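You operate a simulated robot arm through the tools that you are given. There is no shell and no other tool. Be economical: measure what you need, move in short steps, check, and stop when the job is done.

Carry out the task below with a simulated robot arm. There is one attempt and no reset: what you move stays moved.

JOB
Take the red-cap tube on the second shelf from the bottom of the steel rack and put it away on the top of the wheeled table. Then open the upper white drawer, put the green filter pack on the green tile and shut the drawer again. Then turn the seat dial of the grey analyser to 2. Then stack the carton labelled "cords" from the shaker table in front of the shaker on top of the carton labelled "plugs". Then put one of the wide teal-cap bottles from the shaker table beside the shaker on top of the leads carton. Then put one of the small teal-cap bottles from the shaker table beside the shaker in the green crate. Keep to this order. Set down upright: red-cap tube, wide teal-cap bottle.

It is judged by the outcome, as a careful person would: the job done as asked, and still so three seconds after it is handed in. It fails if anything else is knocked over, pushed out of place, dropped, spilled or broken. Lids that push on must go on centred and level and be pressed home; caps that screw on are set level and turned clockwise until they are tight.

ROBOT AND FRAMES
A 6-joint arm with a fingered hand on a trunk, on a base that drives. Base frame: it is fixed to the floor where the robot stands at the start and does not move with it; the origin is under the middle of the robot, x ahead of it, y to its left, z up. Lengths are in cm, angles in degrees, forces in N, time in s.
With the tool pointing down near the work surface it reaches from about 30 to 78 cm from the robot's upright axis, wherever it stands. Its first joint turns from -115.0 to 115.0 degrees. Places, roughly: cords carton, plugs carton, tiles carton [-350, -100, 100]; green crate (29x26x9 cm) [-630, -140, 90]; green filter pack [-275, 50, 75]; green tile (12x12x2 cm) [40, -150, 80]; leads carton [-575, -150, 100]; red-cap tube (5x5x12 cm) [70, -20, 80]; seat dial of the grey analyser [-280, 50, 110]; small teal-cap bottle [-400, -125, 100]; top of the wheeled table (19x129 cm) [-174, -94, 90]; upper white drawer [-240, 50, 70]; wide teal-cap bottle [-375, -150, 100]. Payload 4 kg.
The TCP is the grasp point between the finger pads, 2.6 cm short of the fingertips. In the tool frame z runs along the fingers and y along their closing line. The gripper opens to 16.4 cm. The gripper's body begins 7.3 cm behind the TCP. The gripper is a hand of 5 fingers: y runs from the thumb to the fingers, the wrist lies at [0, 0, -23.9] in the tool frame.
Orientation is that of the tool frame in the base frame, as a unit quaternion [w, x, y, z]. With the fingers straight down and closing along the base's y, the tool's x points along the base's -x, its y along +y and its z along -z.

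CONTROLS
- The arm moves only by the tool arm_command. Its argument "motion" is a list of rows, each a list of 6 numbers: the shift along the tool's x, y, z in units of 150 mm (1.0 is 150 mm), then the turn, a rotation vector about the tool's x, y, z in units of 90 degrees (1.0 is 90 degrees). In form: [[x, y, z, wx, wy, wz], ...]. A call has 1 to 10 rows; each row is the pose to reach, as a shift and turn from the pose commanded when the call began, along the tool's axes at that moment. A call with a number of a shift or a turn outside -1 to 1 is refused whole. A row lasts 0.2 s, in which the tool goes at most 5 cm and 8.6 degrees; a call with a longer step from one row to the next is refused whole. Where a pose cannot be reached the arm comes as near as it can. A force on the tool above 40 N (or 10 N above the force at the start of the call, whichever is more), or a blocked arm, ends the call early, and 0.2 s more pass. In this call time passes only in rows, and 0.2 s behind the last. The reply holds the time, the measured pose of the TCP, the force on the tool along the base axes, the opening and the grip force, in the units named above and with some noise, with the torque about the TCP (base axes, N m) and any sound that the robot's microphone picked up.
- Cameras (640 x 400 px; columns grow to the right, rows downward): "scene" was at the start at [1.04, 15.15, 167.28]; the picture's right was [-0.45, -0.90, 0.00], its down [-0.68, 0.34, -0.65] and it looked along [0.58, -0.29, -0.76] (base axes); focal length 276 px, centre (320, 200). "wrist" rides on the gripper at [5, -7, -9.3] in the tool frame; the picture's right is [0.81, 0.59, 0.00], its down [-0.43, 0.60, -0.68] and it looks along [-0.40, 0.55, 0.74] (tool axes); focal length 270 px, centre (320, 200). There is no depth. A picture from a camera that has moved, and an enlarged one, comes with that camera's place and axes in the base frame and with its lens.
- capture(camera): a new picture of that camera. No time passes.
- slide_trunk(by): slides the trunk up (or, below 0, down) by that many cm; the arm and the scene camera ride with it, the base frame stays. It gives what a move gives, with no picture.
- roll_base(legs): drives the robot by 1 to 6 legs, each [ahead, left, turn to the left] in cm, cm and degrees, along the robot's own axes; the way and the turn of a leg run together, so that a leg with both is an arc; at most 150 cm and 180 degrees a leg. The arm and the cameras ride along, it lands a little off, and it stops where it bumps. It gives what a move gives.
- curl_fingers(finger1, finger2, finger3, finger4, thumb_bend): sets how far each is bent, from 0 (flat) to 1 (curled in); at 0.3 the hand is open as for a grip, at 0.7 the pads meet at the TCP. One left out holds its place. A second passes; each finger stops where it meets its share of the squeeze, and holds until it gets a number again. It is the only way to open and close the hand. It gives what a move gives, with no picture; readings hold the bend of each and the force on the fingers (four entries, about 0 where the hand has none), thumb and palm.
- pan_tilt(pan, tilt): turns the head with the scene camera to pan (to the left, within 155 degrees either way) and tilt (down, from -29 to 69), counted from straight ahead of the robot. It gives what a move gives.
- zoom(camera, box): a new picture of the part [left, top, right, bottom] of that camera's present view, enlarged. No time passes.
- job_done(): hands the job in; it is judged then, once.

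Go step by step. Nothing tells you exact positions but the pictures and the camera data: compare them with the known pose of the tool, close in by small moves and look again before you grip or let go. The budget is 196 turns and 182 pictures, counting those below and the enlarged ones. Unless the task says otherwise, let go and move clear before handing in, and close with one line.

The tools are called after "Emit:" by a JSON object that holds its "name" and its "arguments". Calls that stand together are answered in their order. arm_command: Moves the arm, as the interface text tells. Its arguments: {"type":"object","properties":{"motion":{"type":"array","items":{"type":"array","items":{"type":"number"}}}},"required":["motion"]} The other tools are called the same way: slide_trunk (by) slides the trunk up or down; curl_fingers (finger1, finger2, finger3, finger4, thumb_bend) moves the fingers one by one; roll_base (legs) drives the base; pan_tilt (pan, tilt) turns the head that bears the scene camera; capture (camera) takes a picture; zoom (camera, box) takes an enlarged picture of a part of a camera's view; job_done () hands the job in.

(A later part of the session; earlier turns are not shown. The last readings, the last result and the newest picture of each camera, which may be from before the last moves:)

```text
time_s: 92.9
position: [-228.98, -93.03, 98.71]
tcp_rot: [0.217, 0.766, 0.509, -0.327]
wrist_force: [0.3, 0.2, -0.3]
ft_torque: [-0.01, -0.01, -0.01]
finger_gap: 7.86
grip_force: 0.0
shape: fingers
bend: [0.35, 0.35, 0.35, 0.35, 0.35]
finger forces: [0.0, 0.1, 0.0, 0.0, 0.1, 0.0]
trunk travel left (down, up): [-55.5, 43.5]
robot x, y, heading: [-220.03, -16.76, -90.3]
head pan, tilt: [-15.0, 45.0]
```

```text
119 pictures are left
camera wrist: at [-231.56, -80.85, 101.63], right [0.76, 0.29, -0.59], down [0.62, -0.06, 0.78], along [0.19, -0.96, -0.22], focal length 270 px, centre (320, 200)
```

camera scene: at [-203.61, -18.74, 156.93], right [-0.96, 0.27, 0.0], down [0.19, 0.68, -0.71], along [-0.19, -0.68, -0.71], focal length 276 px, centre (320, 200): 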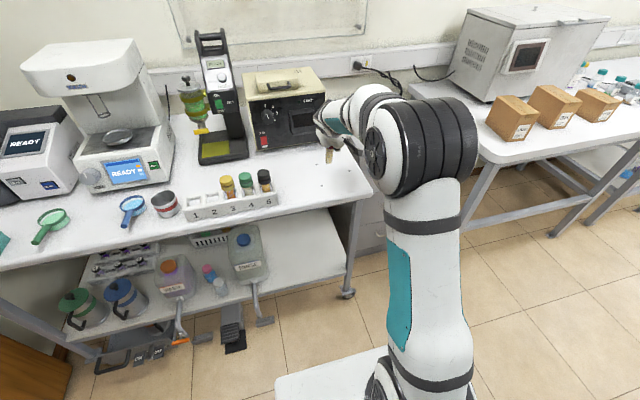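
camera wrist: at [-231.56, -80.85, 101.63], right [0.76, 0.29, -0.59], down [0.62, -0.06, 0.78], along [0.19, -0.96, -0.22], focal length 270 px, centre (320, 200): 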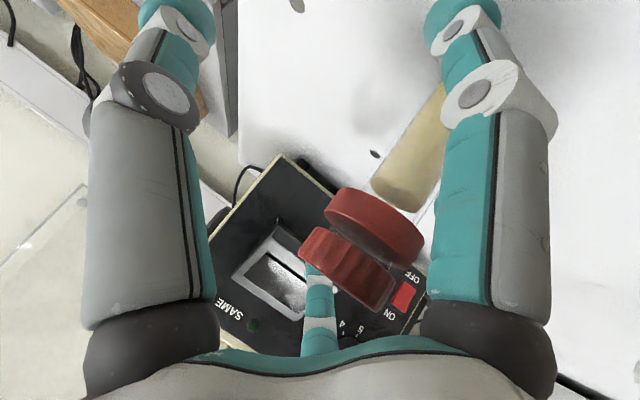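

Tube is upright and clear of every digit. I withdraw along the hand axis.

Emit:
{"name": "arm_command", "arguments": {"motion": [[0, 0, -0.2, 0, 0, 0], [0, 0, -0.4, 0, 0, 0], [0, 0, -0.6, 0, 0, 0], [0, 0, -0.8, 0, 0, 0]]}}

Emit:
{"name": "capture", "arguments": {"camera": "wrist"}}

Emit:
{"name": "capture", "arguments": {"camera": "scene"}}

```text
time_s: 93.9
position: [-225.68, -85.08, 107.03]
tcp_rot: [0.216, 0.766, 0.51, -0.326]
wrist_force: [0.4, -0.5, -0.7]
ft_torque: [-0.02, 0.02, 0.03]
finger_gap: 7.86
grip_force: 0.1
shape: fingers
bend: [0.35, 0.35, 0.35, 0.35, 0.35]
finger forces: [0.0, 0.1, 0.0, 0.0, 0.0, 0.0]
trunk travel left (down, up): [-55.5, 43.5]
robot x, y, heading: [-220.32, -16.88, -90.5]
head pan, tilt: [-15.0, 45.0]
```

```text
118 pictures are left
camera wrist: at [-228.27, -72.77, 109.95], right [0.76, 0.29, -0.59], down [0.62, -0.06, 0.78], along [0.19, -0.96, -0.22], focal length 270 px, centre (320, 200)
```

wrist: 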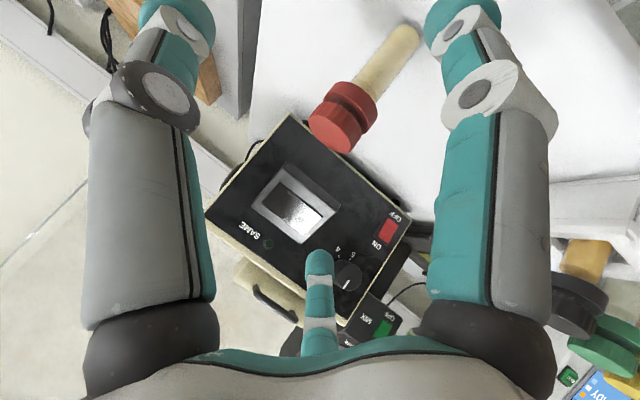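

```text
117 pictures are left
camera scene: at [-203.57, -18.56, 150.93], right [-0.96, 0.27, 0.0], down [0.19, 0.68, -0.71], along [-0.19, -0.68, -0.71], focal length 276 px, centre (320, 200)
```

scene: 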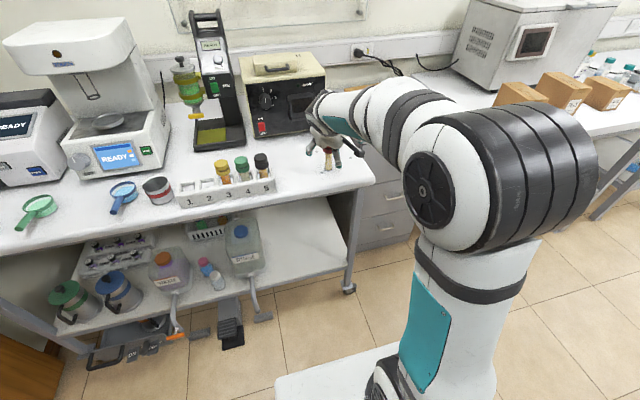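

The red-cap tube stands upright on the table. I raise, back away, and turn to face along the room to look at the drawer bench.

Emit:
{"name": "slide_trunk", "arguments": {"by": 20}}

Emit:
{"name": "roll_base", "arguments": {"legs": [[-12, 0, 0], [0, 0, 90]]}}

Emit:
{"name": "pan_tilt", "arguments": {"pan": 110, "tilt": 45}}

Emit:
{"name": "capture", "arguments": {"camera": "scene"}}

```text
time_s: 96.1
position: [-225.7, -84.99, 127.1]
tcp_rot: [0.216, 0.767, 0.508, -0.328]
wrist_force: [-0.4, 0.0, 0.7]
ft_torque: [0.03, 0.02, 0.01]
finger_gap: 7.88
grip_force: 0.1
shape: fingers
bend: [0.35, 0.35, 0.35, 0.35, 0.35]
finger forces: [0.0, 0.0, 0.0, 0.0, 0.1, 0.0]
trunk travel left (down, up): [-75.5, 23.5]
robot x, y, heading: [-220.08, -16.29, -90.2]
head pan, tilt: [-15.0, 45.0]
```

```text
time_s: 101.2
position: [-151.84, -10.98, 127.12]
tcp_rot: [0.384, 0.184, 0.901, -0.079]
wrist_force: [-0.8, -0.3, 1.4]
ft_torque: [0.03, 0.0, 0.0]
finger_gap: 7.84
grip_force: 0.1
shape: fingers
bend: [0.35, 0.35, 0.35, 0.35, 0.35]
finger forces: [0.0, 0.0, 0.0, 0.0, 0.1, 0.0]
trunk travel left (down, up): [-75.5, 23.5]
robot x, y, heading: [-219.87, -5.15, -0.9]
head pan, tilt: [-15.0, 45.0]
```

```text
time_s: 103.2
position: [-151.74, -10.95, 127.02]
tcp_rot: [0.385, 0.185, 0.901, -0.08]
wrist_force: [0.0, -0.3, -0.4]
ft_torque: [0.05, -0.01, 0.02]
finger_gap: 7.89
grip_force: 0.0
shape: fingers
bend: [0.35, 0.35, 0.35, 0.35, 0.35]
finger forces: [0.0, 0.0, 0.1, 0.0, 0.0, 0.0]
trunk travel left (down, up): [-75.5, 23.5]
robot x, y, heading: [-220.11, -5.05, -0.8]
head pan, tilt: [110.0, 45.0]
```

```text
116 pictures are left
camera scene: at [-228.35, 21.43, 170.93], right [0.94, 0.33, 0.0], down [0.23, -0.67, -0.71], along [-0.23, 0.67, -0.71], focal length 276 px, centre (320, 200)
```

scene: 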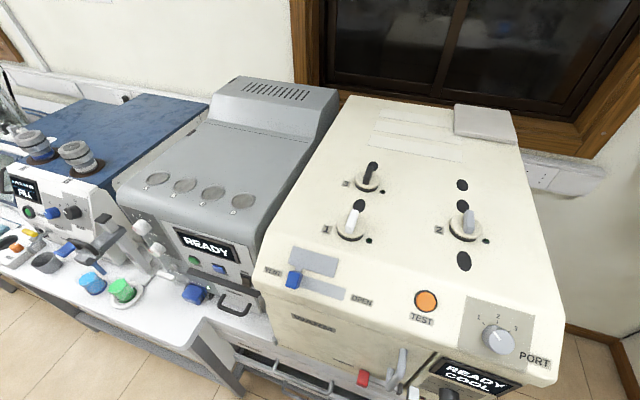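

I see cream, grey (READY) and blue instruments. I zoom on the grey analyser's front and on the drawers below.

Emit:
{"name": "zoom", "arguments": {"camera": "scene", "box": [110, 180, 350, 330]}}

Emit:
{"name": "pan_tilt", "arguments": {"pan": 115, "tilt": 68}}

Emit:
{"name": "capture", "arguments": {"camera": "scene"}}

```text
2.67 times, centred on (230, 255) of scene
camera zoom: at [-228.35, 21.43, 170.93], right [0.94, 0.33, 0.0], down [0.23, -0.67, -0.71], along [-0.23, 0.67, -0.71], focal length 737 px, centre (560, 53)
```

zoom: 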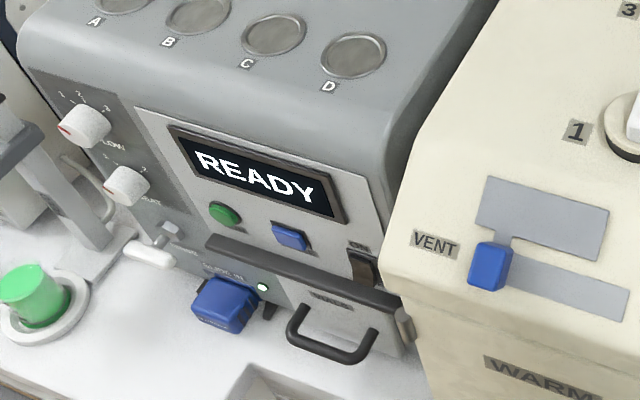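

```text
time_s: 104.1
position: [-151.72, -10.92, 127.1]
tcp_rot: [0.385, 0.184, 0.901, -0.079]
wrist_force: [1.0, -0.7, 0.6]
ft_torque: [-0.03, 0.02, -0.01]
finger_gap: 7.87
grip_force: 0.2
shape: fingers
bend: [0.35, 0.35, 0.35, 0.35, 0.35]
finger forces: [0.0, 0.1, 0.1, 0.0, 0.0, 0.1]
trunk travel left (down, up): [-75.5, 23.5]
robot x, y, heading: [-220.14, -4.77, -0.9]
head pan, tilt: [115.0, 68.0]
```

```text
114 pictures are left
camera scene: at [-228.01, 18.95, 168.12], right [0.91, 0.41, 0.0], down [0.38, -0.85, -0.38], along [-0.15, 0.34, -0.93], focal length 276 px, centre (320, 200)
```

scene: 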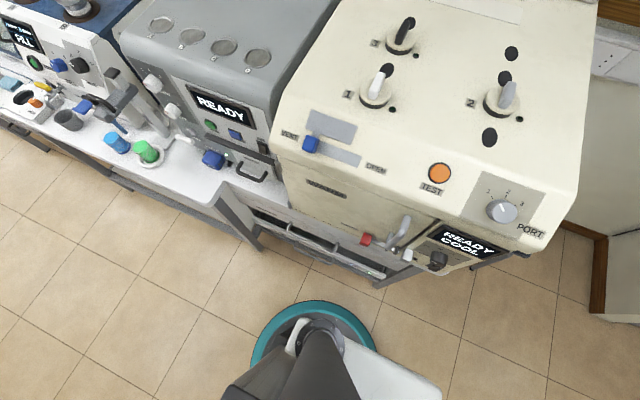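

I'll step away from the bench and lower the trunk to view the drawer fronts.

Emit:
{"name": "roll_base", "arguments": {"legs": [[0, -18, 0]]}}

Emit:
{"name": "slide_trunk", "arguments": {"by": -45}}

Emit:
{"name": "pan_tilt", "arguments": {"pan": 110, "tilt": 35}}

Emit:
{"name": "capture", "arguments": {"camera": "scene"}}

```text
time_s: 105.6
position: [-152.08, -29.4, 127.06]
tcp_rot: [0.385, 0.186, 0.901, -0.079]
wrist_force: [0.0, -0.4, -0.4]
ft_torque: [0.03, 0.02, 0.04]
finger_gap: 7.86
grip_force: 0.2
shape: fingers
bend: [0.35, 0.35, 0.35, 0.35, 0.35]
finger forces: [0.0, 0.0, 0.1, 0.0, 0.1, 0.0]
trunk travel left (down, up): [-75.5, 23.5]
robot x, y, heading: [-220.43, -23.03, -1.0]
head pan, tilt: [115.0, 68.0]
```

```text
refused: -45 is not a number from -40 to 40
```

```text
time_s: 106.6
position: [-152.06, -29.27, 127.19]
tcp_rot: [0.384, 0.185, 0.901, -0.079]
wrist_force: [-0.6, 0.3, -0.3]
ft_torque: [0.02, 0.02, -0.01]
finger_gap: 7.88
grip_force: 0.2
shape: fingers
bend: [0.35, 0.35, 0.35, 0.35, 0.35]
finger forces: [0.1, 0.0, 0.1, 0.0, 0.0, 0.1]
trunk travel left (down, up): [-75.5, 23.5]
robot x, y, heading: [-220.01, -23.6, -0.7]
head pan, tilt: [110.0, 35.0]
```

```text
113 pictures are left
camera scene: at [-228.81, 3.8, 172.4], right [0.94, 0.33, 0.0], down [0.19, -0.54, -0.82], along [-0.27, 0.77, -0.57], focal length 276 px, centre (320, 200)
```

scene: 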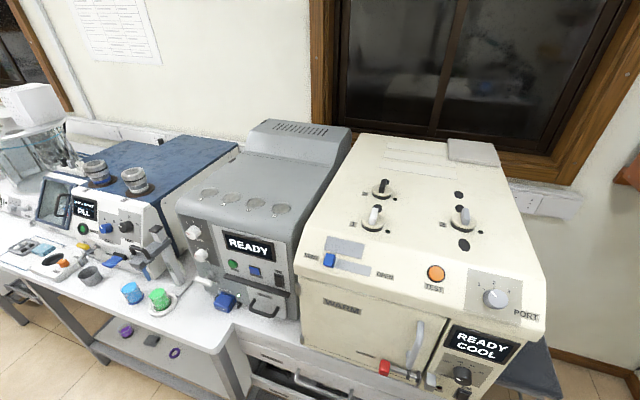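

Emit:
{"name": "slide_trunk", "arguments": {"by": -38}}

Emit:
{"name": "pan_tilt", "arguments": {"pan": 110, "tilt": 45}}

Emit:
{"name": "capture", "arguments": {"camera": "scene"}}

```text
time_s: 110.2
position: [-152.05, -29.27, 89.07]
tcp_rot: [0.384, 0.185, 0.901, -0.079]
wrist_force: [-0.3, 0.1, -1.4]
ft_torque: [0.02, 0.0, -0.01]
finger_gap: 7.88
grip_force: 0.1
shape: fingers
bend: [0.35, 0.35, 0.35, 0.35, 0.35]
finger forces: [0.0, 0.0, 0.0, 0.0, 0.0, 0.0]
trunk travel left (down, up): [-37.5, 61.5]
robot x, y, heading: [-220.1, -23.33, -0.8]
head pan, tilt: [110.0, 35.0]
```

```text
time_s: 111.0
position: [-152.08, -29.29, 89.11]
tcp_rot: [0.384, 0.186, 0.901, -0.08]
wrist_force: [-0.3, 0.3, 0.2]
ft_torque: [-0.02, 0.0, 0.0]
finger_gap: 7.88
grip_force: 0.1
shape: fingers
bend: [0.35, 0.35, 0.35, 0.35, 0.35]
finger forces: [0.1, 0.1, 0.0, 0.0, 0.1, 0.0]
trunk travel left (down, up): [-37.5, 61.5]
robot x, y, heading: [-220.33, -23.25, -0.6]
head pan, tilt: [110.0, 45.0]
```

```text
112 pictures are left
camera scene: at [-228.59, 3.16, 132.93], right [0.94, 0.33, 0.0], down [0.23, -0.67, -0.71], along [-0.23, 0.67, -0.71], focal length 276 px, centre (320, 200)
```

scene: 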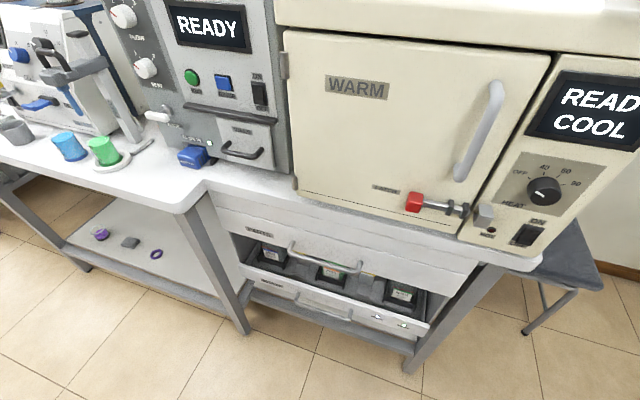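

Emit:
{"name": "zoom", "arguments": {"camera": "scene", "box": [200, 180, 480, 355]}}

Emit:
{"name": "zoom", "arguments": {"camera": "scene", "box": [100, 0, 300, 180]}}

```text
2.29 times, centred on (340, 268) of scene
camera zoom: at [-228.59, 3.16, 132.93], right [0.94, 0.33, 0.0], down [0.23, -0.67, -0.71], along [-0.23, 0.67, -0.71], focal length 632 px, centre (274, 46)
```

zoom: 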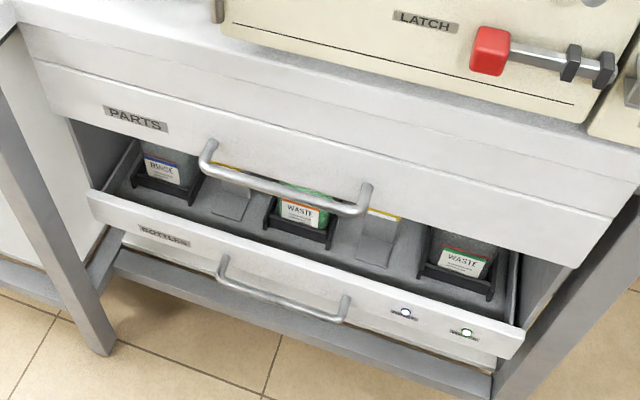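

```text
2.22 times, centred on (200, 90) of scene
camera zoom: at [-228.59, 3.16, 132.93], right [0.94, 0.33, 0.0], down [0.23, -0.67, -0.71], along [-0.23, 0.67, -0.71], focal length 614 px, centre (587, 444)
```

zoom: 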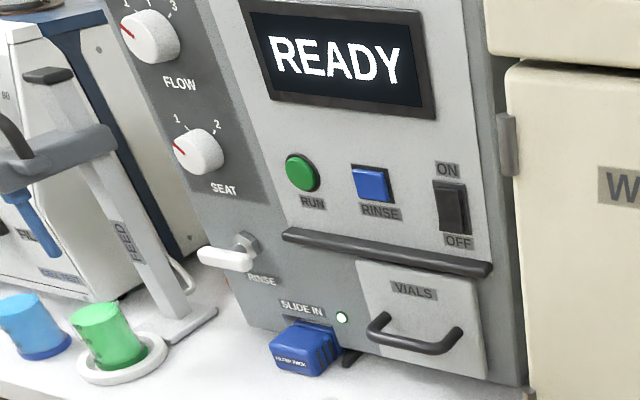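

The upper "PARTS" drawer is closed, handle bar near (−240, 38.5, 76), running along x. I set the hand (in free space) pitched ~25° and rolled so the thumb is below, fingers above the bar.

Emit:
{"name": "arm_command", "arguments": {"motion": [[-0.03, 0.04, 0.03, -0.032, 0.0007, 0.0833], [-0.06, 0.08, 0.06, -0.064, 0.0014, 0.1666], [-0.085, 0.12, 0.09, -0.096, 0.002, 0.25], [-0.11, 0.16, 0.12, -0.128, 0.003, 0.333], [-0.14, 0.2, 0.15, -0.16, 0.0035, 0.4165], [-0.17, 0.24, 0.18, -0.192, 0.004, 0.5], [-0.2, 0.28, 0.21, -0.224, 0.005, 0.583], [-0.23, 0.32, 0.24, -0.256, 0.006, 0.666], [-0.25, 0.35, 0.27, -0.288, 0.006, 0.75], [-0.28, 0.39, 0.29, -0.32, 0.007, 0.833]]}}

Emit:
{"name": "pan_tilt", "arguments": {"pan": 0, "tilt": 40}}

Emit:
{"name": "capture", "arguments": {"camera": "scene"}}

```text
time_s: 113.4
position: [-145.19, -24.15, 87.29]
tcp_rot: [0.431, 0.365, 0.785, 0.255]
wrist_force: [0.0, 0.6, -0.6]
ft_torque: [-0.01, 0.0, -0.01]
finger_gap: 7.88
grip_force: 0.0
shape: fingers
bend: [0.35, 0.35, 0.35, 0.35, 0.35]
finger forces: [0.1, 0.0, 0.0, 0.0, 0.1, 0.0]
out of reach, approached as far as the arm can: row 9
trunk travel left (down, up): [-37.5, 61.5]
robot x, y, heading: [-220.27, -23.29, -0.7]
head pan, tilt: [110.0, 45.0]
stopped in row 10: the arm was blocked; the commanded pose is now the measured one
```

```text
time_s: 115.2
position: [-145.1, -24.29, 87.32]
tcp_rot: [0.431, 0.365, 0.784, 0.256]
wrist_force: [-0.1, 0.4, 0.9]
ft_torque: [-0.02, 0.01, -0.03]
finger_gap: 7.88
grip_force: 0.0
shape: fingers
bend: [0.35, 0.35, 0.35, 0.35, 0.35]
finger forces: [0.1, 0.0, 0.0, 0.0, 0.0, 0.0]
trunk travel left (down, up): [-37.5, 61.5]
robot x, y, heading: [-220.22, -23.0, -0.6]
head pan, tilt: [0.0, 40.0]
```

```text
109 pictures are left
camera scene: at [-217.41, -4.63, 133.66], right [-0.01, -1.0, 0.0], down [-0.64, 0.01, -0.77], along [0.77, -0.01, -0.64], focal length 276 px, centre (320, 200)
```

scene: 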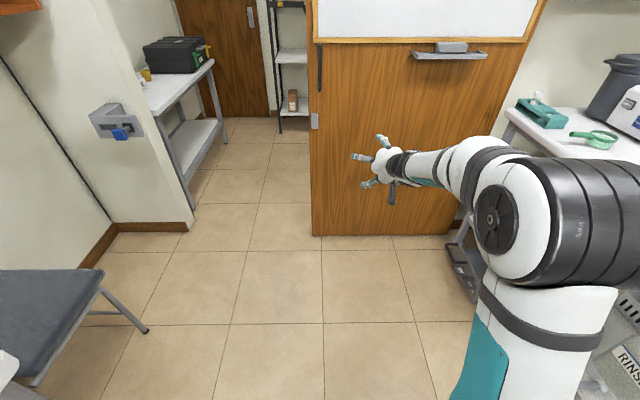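

The hand's roll is limited, but with this five-digit layout the present roll works: finger 3 above the bar, thumb and finger 1 below. I position the robot facing the drawer.

Emit:
{"name": "roll_base", "arguments": {"legs": [[-21, -24, 0], [0, 0, 90]]}}

Emit:
{"name": "pan_tilt", "arguments": {"pan": 0, "tilt": 40}}

Emit:
{"name": "capture", "arguments": {"camera": "scene"}}

Emit:
{"name": "capture", "arguments": {"camera": "wrist"}}

```text
time_s: 121.2
position: [-241.75, 28.2, 87.21]
tcp_rot: [0.119, -0.303, 0.81, 0.488]
wrist_force: [0.7, 0.6, 0.8]
ft_torque: [-0.04, 0.0, 0.01]
finger_gap: 7.89
grip_force: 0.0
shape: fingers
bend: [0.35, 0.35, 0.35, 0.35, 0.35]
finger forces: [0.1, 0.0, 0.1, 0.0, 0.1, 0.0]
trunk travel left (down, up): [-37.5, 61.5]
robot x, y, heading: [-241.64, -47.06, 90.2]
head pan, tilt: [0.0, 40.0]
```

```text
time_s: 121.8
position: [-241.59, 28.23, 87.15]
tcp_rot: [0.12, -0.303, 0.81, 0.487]
wrist_force: [0.0, -0.1, -0.4]
ft_torque: [0.0, 0.01, 0.02]
finger_gap: 7.9
grip_force: 0.1
shape: fingers
bend: [0.35, 0.35, 0.35, 0.35, 0.35]
finger forces: [0.0, 0.1, 0.0, 0.0, 0.0, 0.1]
trunk travel left (down, up): [-37.5, 61.5]
robot x, y, heading: [-241.34, -46.77, 90.3]
head pan, tilt: [0.0, 40.0]
```

```text
108 pictures are left
camera scene: at [-259.95, -44.45, 133.66], right [1.0, 0.0, 0.0], down [0.0, -0.64, -0.77], along [0.0, 0.77, -0.64], focal length 276 px, centre (320, 200)
```

scene: 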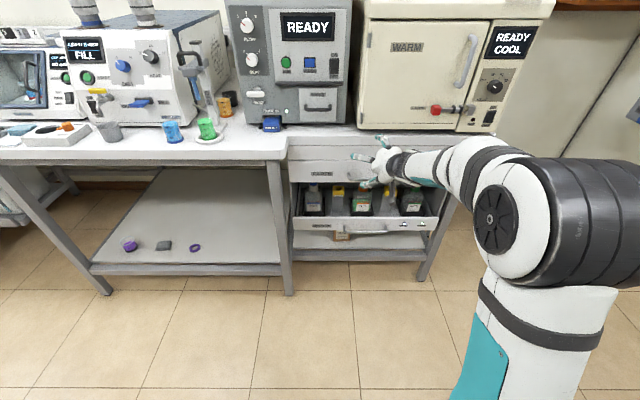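

```text
107 pictures are left
camera wrist: at [-240.67, 15.88, 84.48], right [-0.99, -0.1, 0.02], down [0.05, -0.22, 0.97], along [-0.09, 0.97, 0.22], focal length 270 px, centre (320, 200)
```

wrist: 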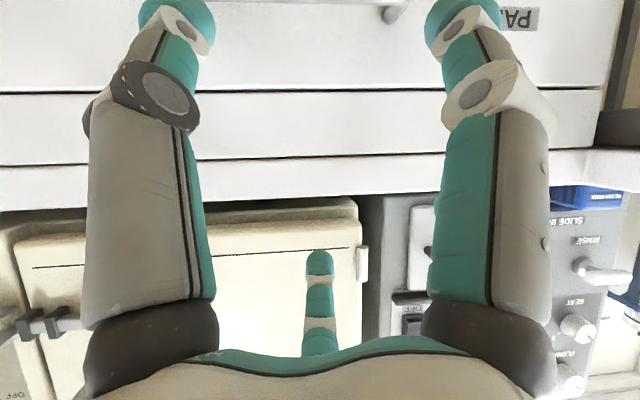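

Emit:
{"name": "zoom", "arguments": {"camera": "scene", "box": [270, 110, 450, 240]}}

```text
3.08 times, centred on (360, 175) of scene
camera zoom: at [-259.95, -44.45, 133.66], right [1.0, 0.0, 0.0], down [0.0, -0.64, -0.77], along [0.0, 0.77, -0.64], focal length 850 px, centre (197, 277)
```

zoom: 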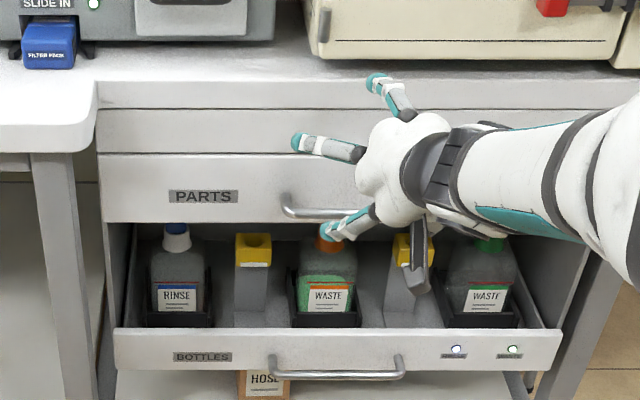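

Handle bar lies at about y 38.5, z 75, x −249…−231; bottles of the open lower drawer are just below. I set the finger shape and move to a stand-off point.

Emit:
{"name": "curl_fingers", "arguments": {"finger1": 0.48, "finger2": 0, "finger3": 0.48, "finger4": 0, "thumb_bend": 0.48}}

Emit:
{"name": "arm_command", "arguments": {"motion": [[-0.01, -0.16, 0.16, 0, 0, 0], [-0.025, -0.32, 0.32, 0, 0, 0], [-0.04, -0.48, 0.487, 0, 0, 0]]}}

Emit:
{"name": "capture", "arguments": {"camera": "wrist"}}

Emit:
{"name": "zoom", "arguments": {"camera": "scene", "box": [290, 120, 430, 210]}}

```text
time_s: 122.8
position: [-241.9, 28.23, 87.18]
tcp_rot: [0.12, -0.303, 0.81, 0.488]
wrist_force: [0.5, -0.3, -0.5]
ft_torque: [0.02, 0.0, -0.01]
finger_gap: 4.77
grip_force: 0.1
shape: fingers
bend: [0.48, 0.01, 0.48, 0.01, 0.48]
finger forces: [0.1, 0.1, 0.1, 0.1, 0.0, 0.0]
trunk travel left (down, up): [-37.5, 61.5]
robot x, y, heading: [-241.06, -47.01, 90.1]
head pan, tilt: [0.0, 40.0]
```

```text
time_s: 123.6
position: [-237.5, 32.18, 78.84]
tcp_rot: [0.12, -0.304, 0.81, 0.486]
wrist_force: [0.0, -1.0, 0.6]
ft_torque: [0.0, -0.01, 0.02]
finger_gap: 4.75
grip_force: 0.0
shape: fingers
bend: [0.48, 0.01, 0.48, 0.01, 0.48]
finger forces: [0.0, 0.0, 0.0, 0.0, 0.1, 0.0]
trunk travel left (down, up): [-37.5, 61.5]
robot x, y, heading: [-241.44, -47.09, 90.1]
head pan, tilt: [0.0, 40.0]
```

```text
105 pictures are left
camera wrist: at [-236.47, 19.84, 76.07], right [-0.99, -0.1, 0.03], down [0.05, -0.22, 0.97], along [-0.09, 0.97, 0.22], focal length 270 px, centre (320, 200)
```

wrist: 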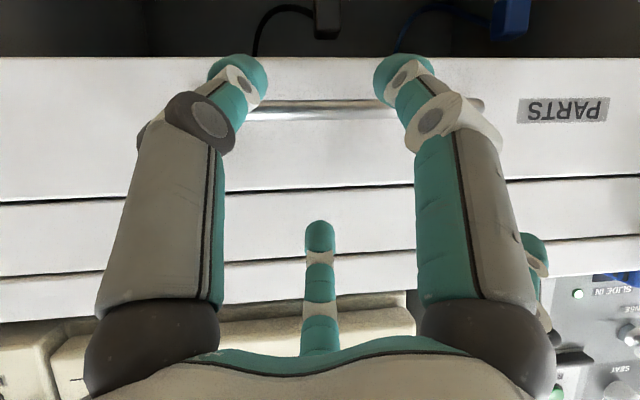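

```text
4.44 times, centred on (360, 165) of scene
camera zoom: at [-259.95, -44.45, 133.66], right [1.0, 0.0, 0.0], down [0.0, -0.64, -0.77], along [0.0, 0.77, -0.64], focal length 1228 px, centre (142, 356)
```

zoom: 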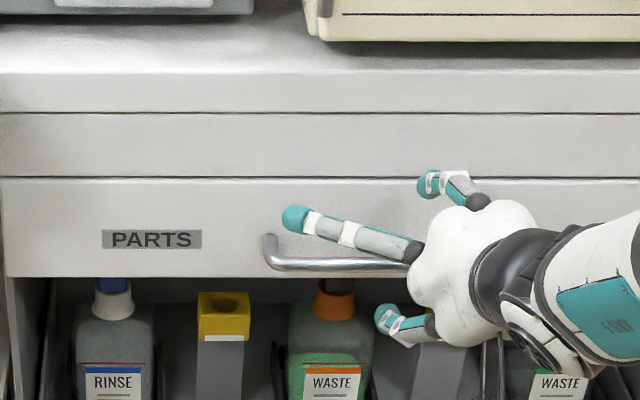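

The bar is seen between the digits at about (y 38.6, z 74). Moving in to put it at the grasp point.

Emit:
{"name": "arm_command", "arguments": {"motion": [[0.012, -0.02, 0.17, 0, 0, 0], [0.024, -0.04, 0.34, 0, 0, 0], [0.035, -0.06, 0.48, 0, 0, 0]]}}

Emit:
{"name": "capture", "arguments": {"camera": "wrist"}}

Emit:
{"name": "zoom", "arguments": {"camera": "scene", "box": [310, 140, 420, 210]}}

```text
time_s: 124.4
position: [-238.03, 38.06, 74.28]
tcp_rot: [0.118, -0.304, 0.811, 0.485]
wrist_force: [0.3, -8.2, -0.7]
ft_torque: [0.11, -0.09, -0.12]
finger_gap: 4.77
grip_force: 4.0
shape: fingers
bend: [0.48, 0.01, 0.52, 0.0, 0.48]
finger forces: [0.0, 0.0, 6.1, 1.2, 0.1, 0.0]
trunk travel left (down, up): [-37.5, 61.5]
robot x, y, heading: [-241.37, -47.03, 90.4]
head pan, tilt: [0.0, 40.0]
```

```text
103 pictures are left
camera wrist: at [-236.99, 25.64, 71.56], right [-0.99, -0.1, 0.03], down [0.05, -0.21, 0.98], along [-0.1, 0.97, 0.22], focal length 270 px, centre (320, 200)
```

wrist: 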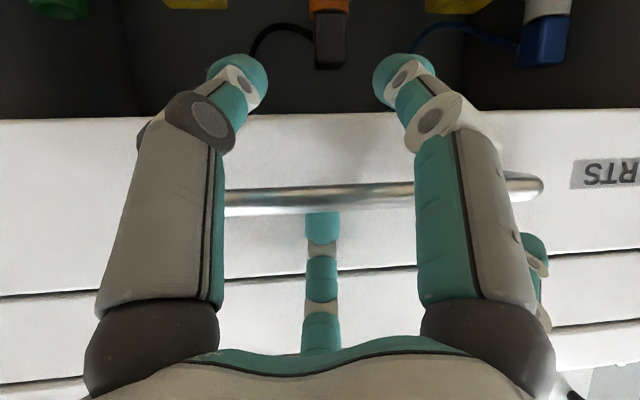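

```text
5.71 times, centred on (365, 175) of scene
camera zoom: at [-259.96, -44.55, 133.65], right [1.0, 0.0, 0.0], down [0.0, -0.64, -0.77], along [0.0, 0.77, -0.64], focal length 1579 px, centre (63, 343)
```

zoom: 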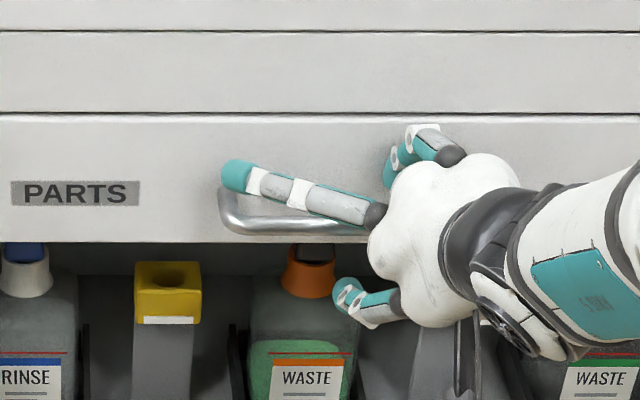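

The bar is right at the grasp point; finger 3 touches the face behind it. Closing on the bar.

Emit:
{"name": "arm_command", "arguments": {"motion": [[0, 0, -0.04, 0, 0, 0]]}}

Emit:
{"name": "curl_fingers", "arguments": {"finger1": 0.72, "finger3": 0.72, "thumb_bend": 0.72}}

Emit:
{"name": "capture", "arguments": {"camera": "wrist"}}

```text
time_s: 124.8
position: [-237.91, 37.52, 74.58]
tcp_rot: [0.118, -0.304, 0.811, 0.486]
wrist_force: [-0.5, -6.4, -0.1]
ft_torque: [0.0, 0.01, 0.05]
finger_gap: 4.74
grip_force: 3.7
shape: fingers
bend: [0.48, 0.01, 0.52, 0.0, 0.48]
finger forces: [0.0, 0.0, 6.5, 0.0, 0.0, 0.1]
trunk travel left (down, up): [-37.5, 61.5]
robot x, y, heading: [-241.5, -47.02, 90.6]
head pan, tilt: [0.0, 40.0]
```

```text
time_s: 125.8
position: [-237.93, 37.5, 74.6]
tcp_rot: [0.117, -0.304, 0.811, 0.486]
wrist_force: [0.3, 1.3, -4.3]
ft_torque: [-0.02, 0.0, 0.0]
finger_gap: 0.0
grip_force: 5.6
shape: fingers
bend: [0.68, 0.01, 0.71, 0.0, 0.69]
finger forces: [4.0, 0.1, 1.6, 0.0, 5.5, 0.0]
trunk travel left (down, up): [-37.5, 61.5]
robot x, y, heading: [-241.49, -46.72, 90.0]
head pan, tilt: [0.0, 40.0]
```

```text
101 pictures are left
camera wrist: at [-236.88, 25.24, 71.89], right [-0.99, -0.11, 0.03], down [0.05, -0.21, 0.98], along [-0.1, 0.97, 0.22], focal length 270 px, centre (320, 200)
```

wrist: 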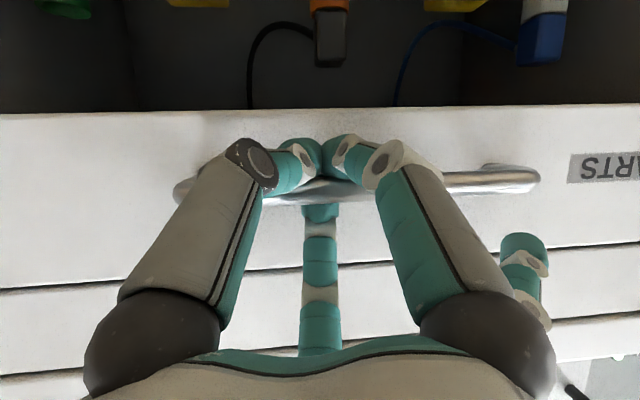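

The digits are hooked around the bar. I pull the drawer toward me.

Emit:
{"name": "arm_command", "arguments": {"motion": [[0.07, -0.07, -0.173, 0, 0, 0], [0.144, -0.14, -0.345, 0, 0, 0], [0.217, -0.211, -0.518, 0, 0, 0], [0.289, -0.282, -0.69, 0, 0, 0], [0.361, -0.352, -0.863, 0, 0, 0]]}}

Emit:
{"name": "capture", "arguments": {"camera": "scene"}}

```text
time_s: 127.0
position: [-235.59, 23.81, 78.0]
tcp_rot: [0.103, -0.308, 0.816, 0.478]
wrist_force: [-0.3, -0.8, -0.5]
ft_torque: [0.0, -0.04, 0.0]
finger_gap: 0.0
grip_force: 0.1
shape: fingers
bend: [0.71, 0.01, 0.72, 0.0, 0.69]
finger forces: [0.0, 0.0, 0.1, 0.0, 0.0, 0.1]
out of reach, approached as far as the arm can: row 1, 2, 3, 4, 5
trunk travel left (down, up): [-37.5, 61.5]
robot x, y, heading: [-241.62, -46.78, 90.2]
head pan, tilt: [0.0, 40.0]
```

```text
100 pictures are left
camera scene: at [-259.95, -44.4, 133.66], right [1.0, 0.0, 0.0], down [0.0, -0.64, -0.77], along [0.0, 0.77, -0.64], focal length 276 px, centre (320, 200)
```

scene: 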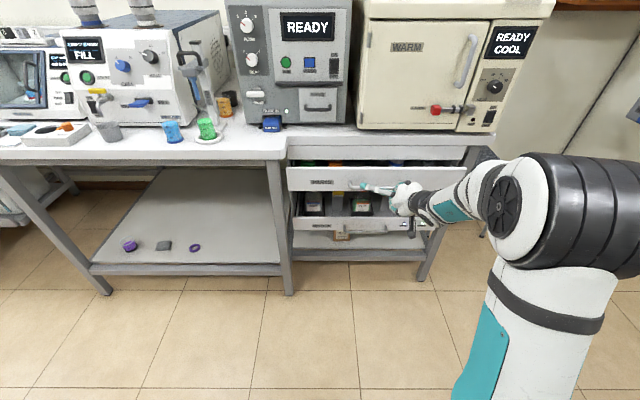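

The drawer came open partway before the hand rode up off the bar (arm near its inner limit). I zoom to see how far and what's inside.

Emit:
{"name": "zoom", "arguments": {"camera": "scene", "box": [270, 130, 490, 250]}}

```text
2.91 times, centred on (380, 190) of scene
camera zoom: at [-259.95, -44.4, 133.66], right [1.0, 0.0, 0.0], down [0.0, -0.64, -0.77], along [0.0, 0.77, -0.64], focal length 804 px, centre (146, 229)
```

zoom: 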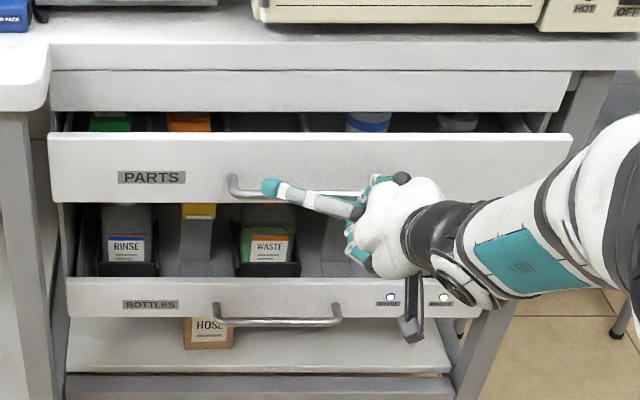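

It opened about 5 cm (green pack visible at the left inside, x ≈ −264). I lower the trunk so the arm can retract further, then re-grip the bar at its new place (y ≈ 33.6).

Emit:
{"name": "curl_fingers", "arguments": {"finger1": 0.48, "finger3": 0.48, "thumb_bend": 0.48}}

Emit:
{"name": "slide_trunk", "arguments": {"by": -13}}

Emit:
{"name": "arm_command", "arguments": {"motion": [[-0.1, 0.18, -0.035, 0, 0, 0], [-0.2, 0.37, -0.07, 0, 0, 0], [-0.3, 0.56, -0.11, 0, 0, 0], [-0.41, 0.77, -0.17, 0, 0, 0]]}}

Emit:
{"name": "capture", "arguments": {"camera": "wrist"}}

```text
time_s: 128.0
position: [-235.65, 23.74, 78.0]
tcp_rot: [0.103, -0.308, 0.816, 0.477]
wrist_force: [-0.8, 0.1, -0.2]
ft_torque: [0.01, -0.03, 0.02]
finger_gap: 4.68
grip_force: 0.1
shape: fingers
bend: [0.48, 0.01, 0.48, 0.0, 0.48]
finger forces: [0.1, 0.0, 0.0, 0.0, 0.0, 0.0]
trunk travel left (down, up): [-37.5, 61.5]
robot x, y, heading: [-241.78, -47.0, 90.1]
head pan, tilt: [0.0, 40.0]
```

```text
time_s: 129.6
position: [-235.77, 23.79, 65.03]
tcp_rot: [0.102, -0.308, 0.816, 0.478]
wrist_force: [-0.9, -0.3, -0.3]
ft_torque: [-0.01, 0.0, -0.05]
finger_gap: 4.69
grip_force: 0.1
shape: fingers
bend: [0.48, 0.01, 0.48, 0.0, 0.48]
finger forces: [0.0, 0.0, 0.1, 0.1, 0.0, 0.1]
trunk travel left (down, up): [-24.5, 74.5]
robot x, y, heading: [-241.26, -46.88, 90.2]
head pan, tilt: [0.0, 40.0]
```

```text
time_s: 130.6
position: [-237.51, 28.06, 77.59]
tcp_rot: [0.103, -0.308, 0.816, 0.478]
wrist_force: [0.1, 0.8, 0.2]
ft_torque: [0.0, 0.01, -0.02]
finger_gap: 4.7
grip_force: 0.1
shape: fingers
bend: [0.48, 0.01, 0.48, 0.0, 0.48]
finger forces: [0.1, 0.1, 0.0, 0.1, 0.0, 0.0]
trunk travel left (down, up): [-24.5, 74.5]
robot x, y, heading: [-241.65, -46.85, 90.2]
head pan, tilt: [0.0, 40.0]
```

```text
98 pictures are left
camera wrist: at [-236.26, 15.71, 75.16], right [-0.99, -0.12, 0.05], down [0.07, -0.19, 0.98], along [-0.11, 0.98, 0.19], focal length 270 px, centre (320, 200)
```

wrist: 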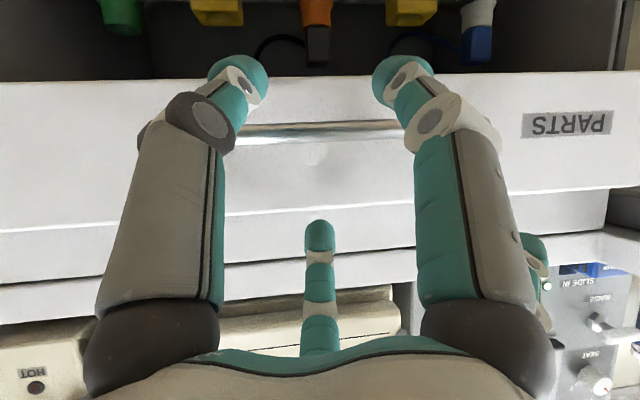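

Emit:
{"name": "arm_command", "arguments": {"motion": [[0, -0.007, 0.14, 0, 0, 0], [0, -0.014, 0.28, 0, 0, 0], [0, -0.02, 0.4, 0, 0, 0]]}}

Emit:
{"name": "curl_fingers", "arguments": {"finger1": 0.72, "finger3": 0.72, "thumb_bend": 0.72}}

Emit:
{"name": "capture", "arguments": {"camera": "wrist"}}

```text
time_s: 131.4
position: [-238.0, 33.15, 74.23]
tcp_rot: [0.103, -0.308, 0.816, 0.477]
wrist_force: [0.3, 0.6, 0.3]
ft_torque: [-0.04, 0.0, -0.04]
finger_gap: 4.68
grip_force: 0.1
shape: fingers
bend: [0.48, 0.01, 0.48, 0.0, 0.48]
finger forces: [0.1, 0.0, 0.0, 0.1, 0.1, 0.0]
trunk travel left (down, up): [-24.5, 74.5]
robot x, y, heading: [-241.63, -47.21, 90.4]
head pan, tilt: [0.0, 40.0]
```

```text
time_s: 132.4
position: [-238.06, 33.18, 74.02]
tcp_rot: [0.101, -0.308, 0.816, 0.479]
wrist_force: [0.6, -0.4, -1.3]
ft_torque: [0.02, 0.01, -0.02]
finger_gap: 0.01
grip_force: 0.0
shape: fingers
bend: [0.71, 0.01, 0.71, 0.0, 0.71]
finger forces: [0.0, 0.0, 0.0, 0.1, 0.0, 0.1]
trunk travel left (down, up): [-24.5, 74.5]
robot x, y, heading: [-241.65, -47.13, 90.3]
head pan, tilt: [0.0, 40.0]
```

```text
97 pictures are left
camera wrist: at [-236.78, 20.83, 71.76], right [-0.99, -0.12, 0.05], down [0.07, -0.19, 0.98], along [-0.11, 0.98, 0.19], focal length 270 px, centre (320, 200)
```

wrist: 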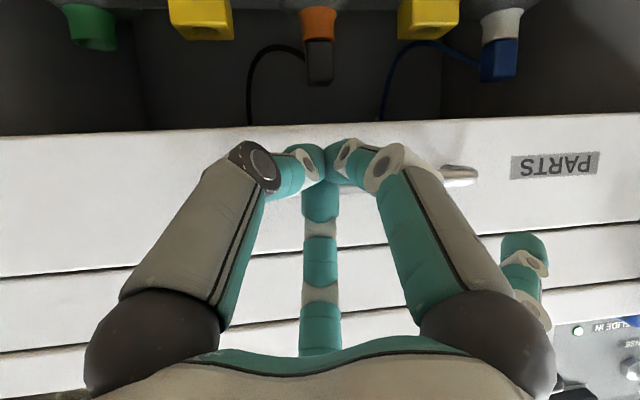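

The fingers closed without catching the bar. I check where the drawer is now.

Emit:
{"name": "zoom", "arguments": {"camera": "scene", "box": [270, 90, 490, 210]}}

```text
2.91 times, centred on (380, 150) of scene
camera zoom: at [-259.95, -44.44, 120.66], right [1.0, 0.0, 0.0], down [0.0, -0.64, -0.77], along [0.0, 0.77, -0.64], focal length 804 px, centre (146, 346)
```

zoom: 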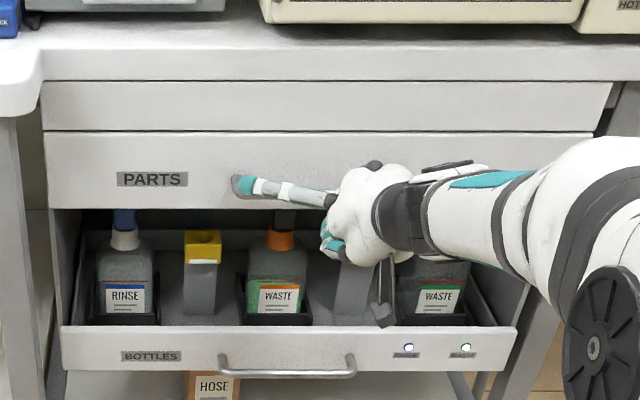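

The easy-running drawer was pushed shut again by my advance. I re-grip it at the closed position, now with the arm better placed for pulling.

Emit:
{"name": "curl_fingers", "arguments": {"finger1": 0.48, "finger3": 0.48, "thumb_bend": 0.48}}

Emit:
{"name": "arm_command", "arguments": {"motion": [[-0.07, 0.063, 0.134, 0, 0, 0], [-0.138, 0.125, 0.268, 0, 0, 0]]}}

Emit:
{"name": "curl_fingers", "arguments": {"finger1": 0.74, "finger3": 0.74, "thumb_bend": 0.74}}

Emit:
{"name": "capture", "arguments": {"camera": "wrist"}}

```text
time_s: 133.4
position: [-237.88, 33.19, 74.12]
tcp_rot: [0.103, -0.309, 0.816, 0.478]
wrist_force: [-0.3, -0.1, 0.2]
ft_torque: [-0.02, 0.01, 0.06]
finger_gap: 4.72
grip_force: 0.0
shape: fingers
bend: [0.48, 0.01, 0.48, 0.0, 0.48]
finger forces: [0.0, 0.0, 0.1, 0.1, 0.0, 0.0]
trunk travel left (down, up): [-24.5, 74.5]
robot x, y, heading: [-241.26, -46.83, 90.1]
head pan, tilt: [0.0, 40.0]
```

```text
time_s: 134.0
position: [-238.23, 38.03, 74.46]
tcp_rot: [0.103, -0.308, 0.816, 0.478]
wrist_force: [-3.9, -25.1, 3.6]
ft_torque: [0.68, -0.42, -1.68]
finger_gap: 4.69
grip_force: 12.5
shape: fingers
bend: [0.48, 0.01, 0.52, 0.0, 0.48]
finger forces: [0.1, 0.1, 9.2, 15.4, 0.1, 0.1]
trunk travel left (down, up): [-24.5, 74.5]
robot x, y, heading: [-241.57, -46.92, 90.2]
head pan, tilt: [0.0, 40.0]
```

```text
time_s: 135.0
position: [-238.16, 38.06, 74.45]
tcp_rot: [0.104, -0.308, 0.816, 0.478]
wrist_force: [-7.9, -21.0, -0.5]
ft_torque: [0.71, -0.52, -2.32]
finger_gap: 0.0
grip_force: 10.6
shape: fingers
bend: [0.72, 0.01, 0.73, 0.0, 0.71]
finger forces: [0.1, 0.0, 0.0, 21.4, 0.1, 0.0]
trunk travel left (down, up): [-24.5, 74.5]
robot x, y, heading: [-241.47, -47.3, 90.1]
head pan, tilt: [0.0, 40.0]
```

```text
95 pictures are left
camera wrist: at [-236.94, 25.7, 72.0], right [-0.99, -0.12, 0.05], down [0.07, -0.19, 0.98], along [-0.11, 0.98, 0.19], focal length 270 px, centre (320, 200)
```

wrist: 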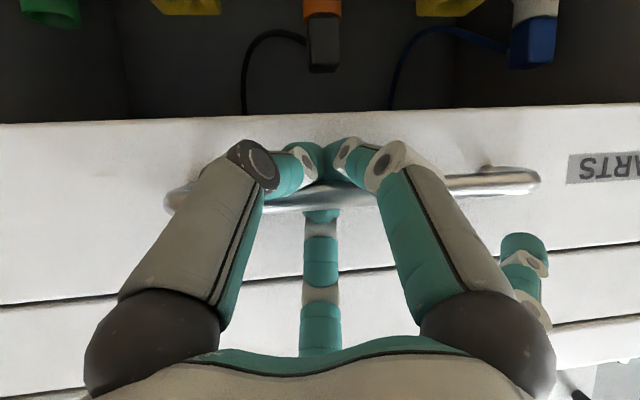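

The digits enclose the bar. Pulling straight back now.

Emit:
{"name": "arm_command", "arguments": {"motion": [[0.08, -0.07, -0.169, 0, 0, 0], [0.162, -0.141, -0.337, 0, 0, 0], [0.242, -0.212, -0.506, 0, 0, 0], [0.323, -0.282, -0.674, 0, 0, 0], [0.404, -0.353, -0.843, 0, 0, 0]]}}

Emit:
{"name": "zoom", "arguments": {"camera": "scene", "box": [270, 90, 490, 210]}}

```text
time_s: 136.2
position: [-237.92, 22.92, 74.45]
tcp_rot: [0.103, -0.308, 0.816, 0.478]
wrist_force: [-0.1, -6.2, -5.2]
ft_torque: [0.06, 0.01, -0.43]
finger_gap: 0.0
grip_force: 1.8
shape: fingers
bend: [0.72, 0.01, 0.71, 0.0, 0.72]
finger forces: [0.1, 0.0, 0.0, 3.5, 0.0, 0.0]
trunk travel left (down, up): [-24.5, 74.5]
robot x, y, heading: [-241.76, -46.68, 90.4]
head pan, tilt: [0.0, 40.0]
```

```text
2.91 times, centred on (380, 150) of scene
camera zoom: at [-259.97, -44.52, 120.65], right [1.0, 0.0, 0.0], down [0.0, -0.64, -0.77], along [0.0, 0.77, -0.64], focal length 804 px, centre (146, 346)
```

zoom: 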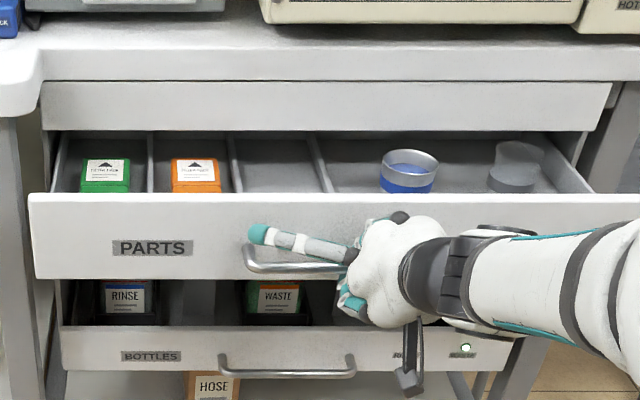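

The drawer is open 15 cm and the green pack is visible at its left. I pull another 9 cm.

Emit:
{"name": "arm_command", "arguments": {"motion": [[0.08, -0.07, -0.169, 0, 0, 0], [0.162, -0.141, -0.337, 0, 0, 0], [0.242, -0.212, -0.506, 0, 0, 0]]}}

Emit:
{"name": "zoom", "arguments": {"camera": "scene", "box": [270, 90, 490, 210]}}

```text
time_s: 137.0
position: [-237.92, 13.75, 74.43]
tcp_rot: [0.103, -0.308, 0.816, 0.478]
wrist_force: [-1.0, -13.0, -8.4]
ft_torque: [0.13, 0.02, -0.9]
finger_gap: 0.0
grip_force: 9.7
shape: fingers
bend: [0.72, 0.01, 0.71, 0.0, 0.71]
finger forces: [0.0, 0.0, 0.1, 7.7, 11.0, 0.0]
trunk travel left (down, up): [-24.5, 74.5]
robot x, y, heading: [-241.68, -47.0, 90.5]
head pan, tilt: [0.0, 40.0]
```

```text
2.91 times, centred on (380, 150) of scene
camera zoom: at [-259.99, -44.63, 120.66], right [1.0, 0.0, 0.0], down [0.0, -0.64, -0.77], along [0.0, 0.77, -0.64], focal length 804 px, centre (146, 346)
```

zoom: 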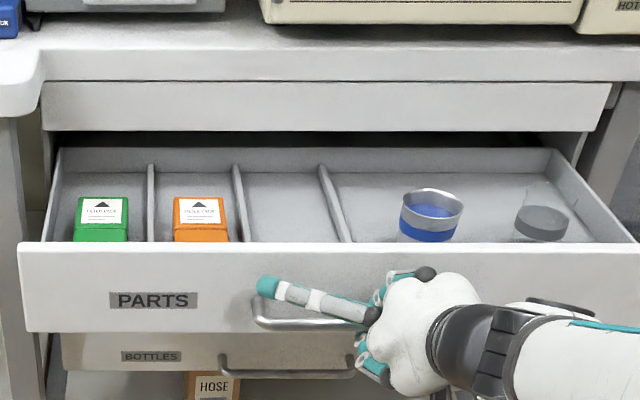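

The drawer is fully open with the green pack at about (−264.4, 26), top z ≈ 79. I release the bar and retreat, then raise.

Emit:
{"name": "curl_fingers", "arguments": {"finger1": 0.45, "finger3": 0.4, "thumb_bend": 0.45}}

Emit:
{"name": "arm_command", "arguments": {"motion": [[0, 0.02, -0.13, 0, 0, 0], [0, 0.02, -0.26, 0, 0, 0], [0, 0.02, -0.4, 0, 0, 0], [0, 0.02, -0.53, 0, 0, 0]]}}

Emit:
{"name": "slide_trunk", "arguments": {"by": 35}}

Emit:
{"name": "capture", "arguments": {"camera": "scene"}}

```text
time_s: 138.0
position: [-238.05, 14.13, 74.49]
tcp_rot: [0.102, -0.308, 0.816, 0.478]
wrist_force: [0.6, -7.3, -1.4]
ft_torque: [-0.01, -0.03, -0.1]
finger_gap: 5.44
grip_force: 3.1
shape: fingers
bend: [0.45, 0.01, 0.6, 0.0, 0.45]
finger forces: [0.1, 0.0, 6.2, 0.6, 0.0, 0.0]
trunk travel left (down, up): [-24.5, 74.5]
robot x, y, heading: [-241.1, -47.04, 90.3]
head pan, tilt: [0.0, 40.0]
```

```text
time_s: 139.2
position: [-237.5, 9.02, 74.77]
tcp_rot: [0.084, -0.31, 0.832, 0.452]
wrist_force: [0.1, -0.3, 0.5]
ft_torque: [0.02, -0.03, 0.03]
finger_gap: 5.45
grip_force: 0.0
shape: fingers
bend: [0.45, 0.01, 0.4, 0.0, 0.45]
finger forces: [0.1, 0.1, 0.0, 0.0, 0.0, 0.0]
out of reach, approached as far as the arm can: row 4
trunk travel left (down, up): [-24.5, 74.5]
robot x, y, heading: [-241.6, -47.08, 89.9]
head pan, tilt: [0.0, 40.0]
stopped in row 4: the arm was blocked; the commanded pose is now the measured one
```

```text
time_s: 142.6
position: [-237.47, 9.07, 109.87]
tcp_rot: [0.086, -0.309, 0.832, 0.454]
wrist_force: [-0.5, -0.8, -0.1]
ft_torque: [0.03, 0.02, 0.03]
finger_gap: 5.45
grip_force: 0.2
shape: fingers
bend: [0.45, 0.01, 0.4, 0.0, 0.45]
finger forces: [0.0, 0.1, 0.0, 0.0, 0.0, 0.0]
trunk travel left (down, up): [-59.5, 39.5]
robot x, y, heading: [-241.14, -47.01, 90.1]
head pan, tilt: [0.0, 40.0]
```

```text
92 pictures are left
camera scene: at [-259.95, -44.44, 155.65], right [1.0, 0.0, 0.0], down [0.0, -0.64, -0.77], along [0.0, 0.77, -0.64], focal length 276 px, centre (320, 200)
```

scene: 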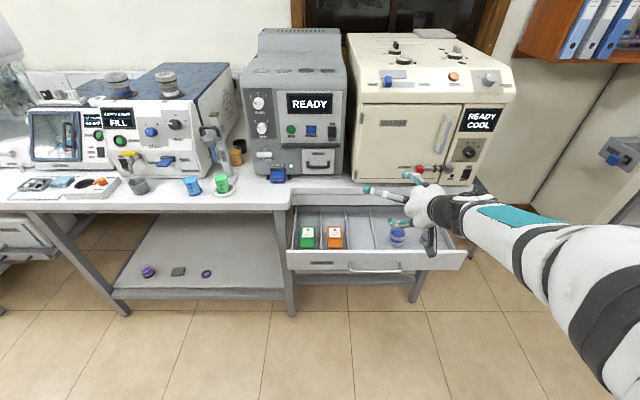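

The pack is clearly visible. I turn the hand to point straight down (finger 1 towards me), then shift the base left over the pack.

Emit:
{"name": "arm_command", "arguments": {"motion": [[-0.03, 0.026, 0.054, 0.053, 0.056, -0.04], [-0.06, 0.052, 0.108, 0.106, 0.113, -0.08], [-0.09, 0.079, 0.16, 0.159, 0.169, -0.12], [-0.115, 0.105, 0.215, 0.212, 0.2255, -0.16], [-0.144, 0.13, 0.27, 0.265, 0.282, -0.2], [-0.17, 0.157, 0.32, 0.318, 0.338, -0.24], [-0.2, 0.184, 0.376, 0.371, 0.395, -0.28], [-0.23, 0.21, 0.43, 0.424, 0.451, -0.32]]}}

Emit:
{"name": "roll_base", "arguments": {"legs": [[0, 24, 0]]}}

Emit:
{"name": "capture", "arguments": {"camera": "wrist"}}

Emit:
{"name": "capture", "arguments": {"camera": "scene"}}

```text
time_s: 144.4
position: [-237.45, 17.08, 109.67]
tcp_rot: [-0.002, -0.59, 0.808, -0.002]
wrist_force: [0.6, 0.6, 0.2]
ft_torque: [-0.03, 0.0, -0.04]
finger_gap: 5.43
grip_force: 0.1
shape: fingers
bend: [0.45, 0.01, 0.4, 0.0, 0.45]
finger forces: [0.1, 0.1, 0.0, 0.1, 0.1, 0.1]
trunk travel left (down, up): [-59.5, 39.5]
robot x, y, heading: [-241.55, -46.83, 90.3]
head pan, tilt: [0.0, 40.0]
```

```text
time_s: 146.2
position: [-261.56, 16.84, 109.78]
tcp_rot: [0.0, -0.587, 0.809, -0.001]
wrist_force: [0.5, -0.7, 0.7]
ft_torque: [0.01, -0.03, -0.01]
finger_gap: 5.46
grip_force: 0.1
shape: fingers
bend: [0.45, 0.01, 0.4, 0.0, 0.45]
finger forces: [0.0, 0.0, 0.0, 0.0, 0.0, 0.0]
trunk travel left (down, up): [-59.5, 39.5]
robot x, y, heading: [-265.76, -46.89, 90.2]
head pan, tilt: [0.0, 40.0]
```

```text
91 pictures are left
camera wrist: at [-256.69, 9.92, 119.13], right [-0.81, -0.59, 0.0], down [-0.43, 0.6, 0.68], along [-0.4, 0.55, -0.74], focal length 270 px, centre (320, 200)
```

wrist: 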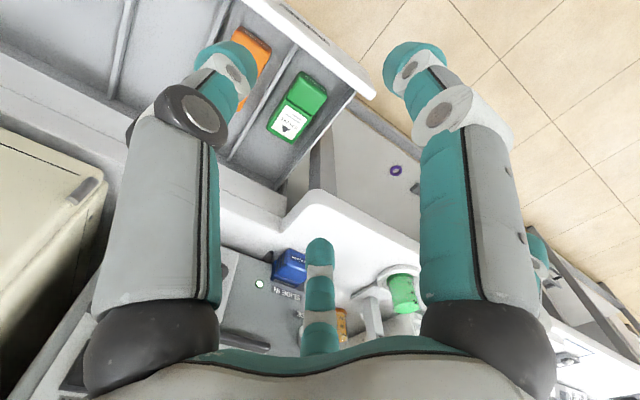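

```text
90 pictures are left
camera scene: at [-284.26, -44.44, 155.65], right [1.0, 0.0, 0.0], down [0.0, -0.64, -0.77], along [0.0, 0.77, -0.64], focal length 276 px, centre (320, 200)
```

scene: 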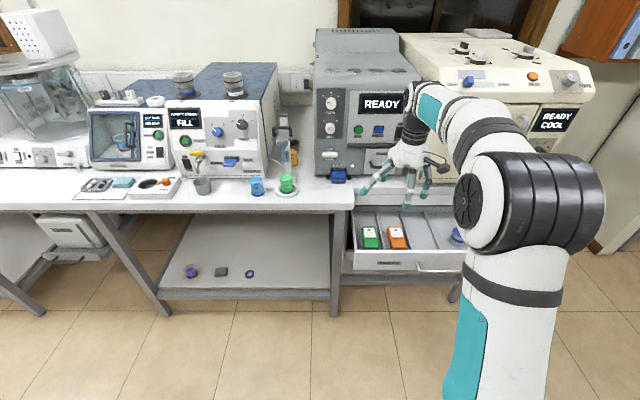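

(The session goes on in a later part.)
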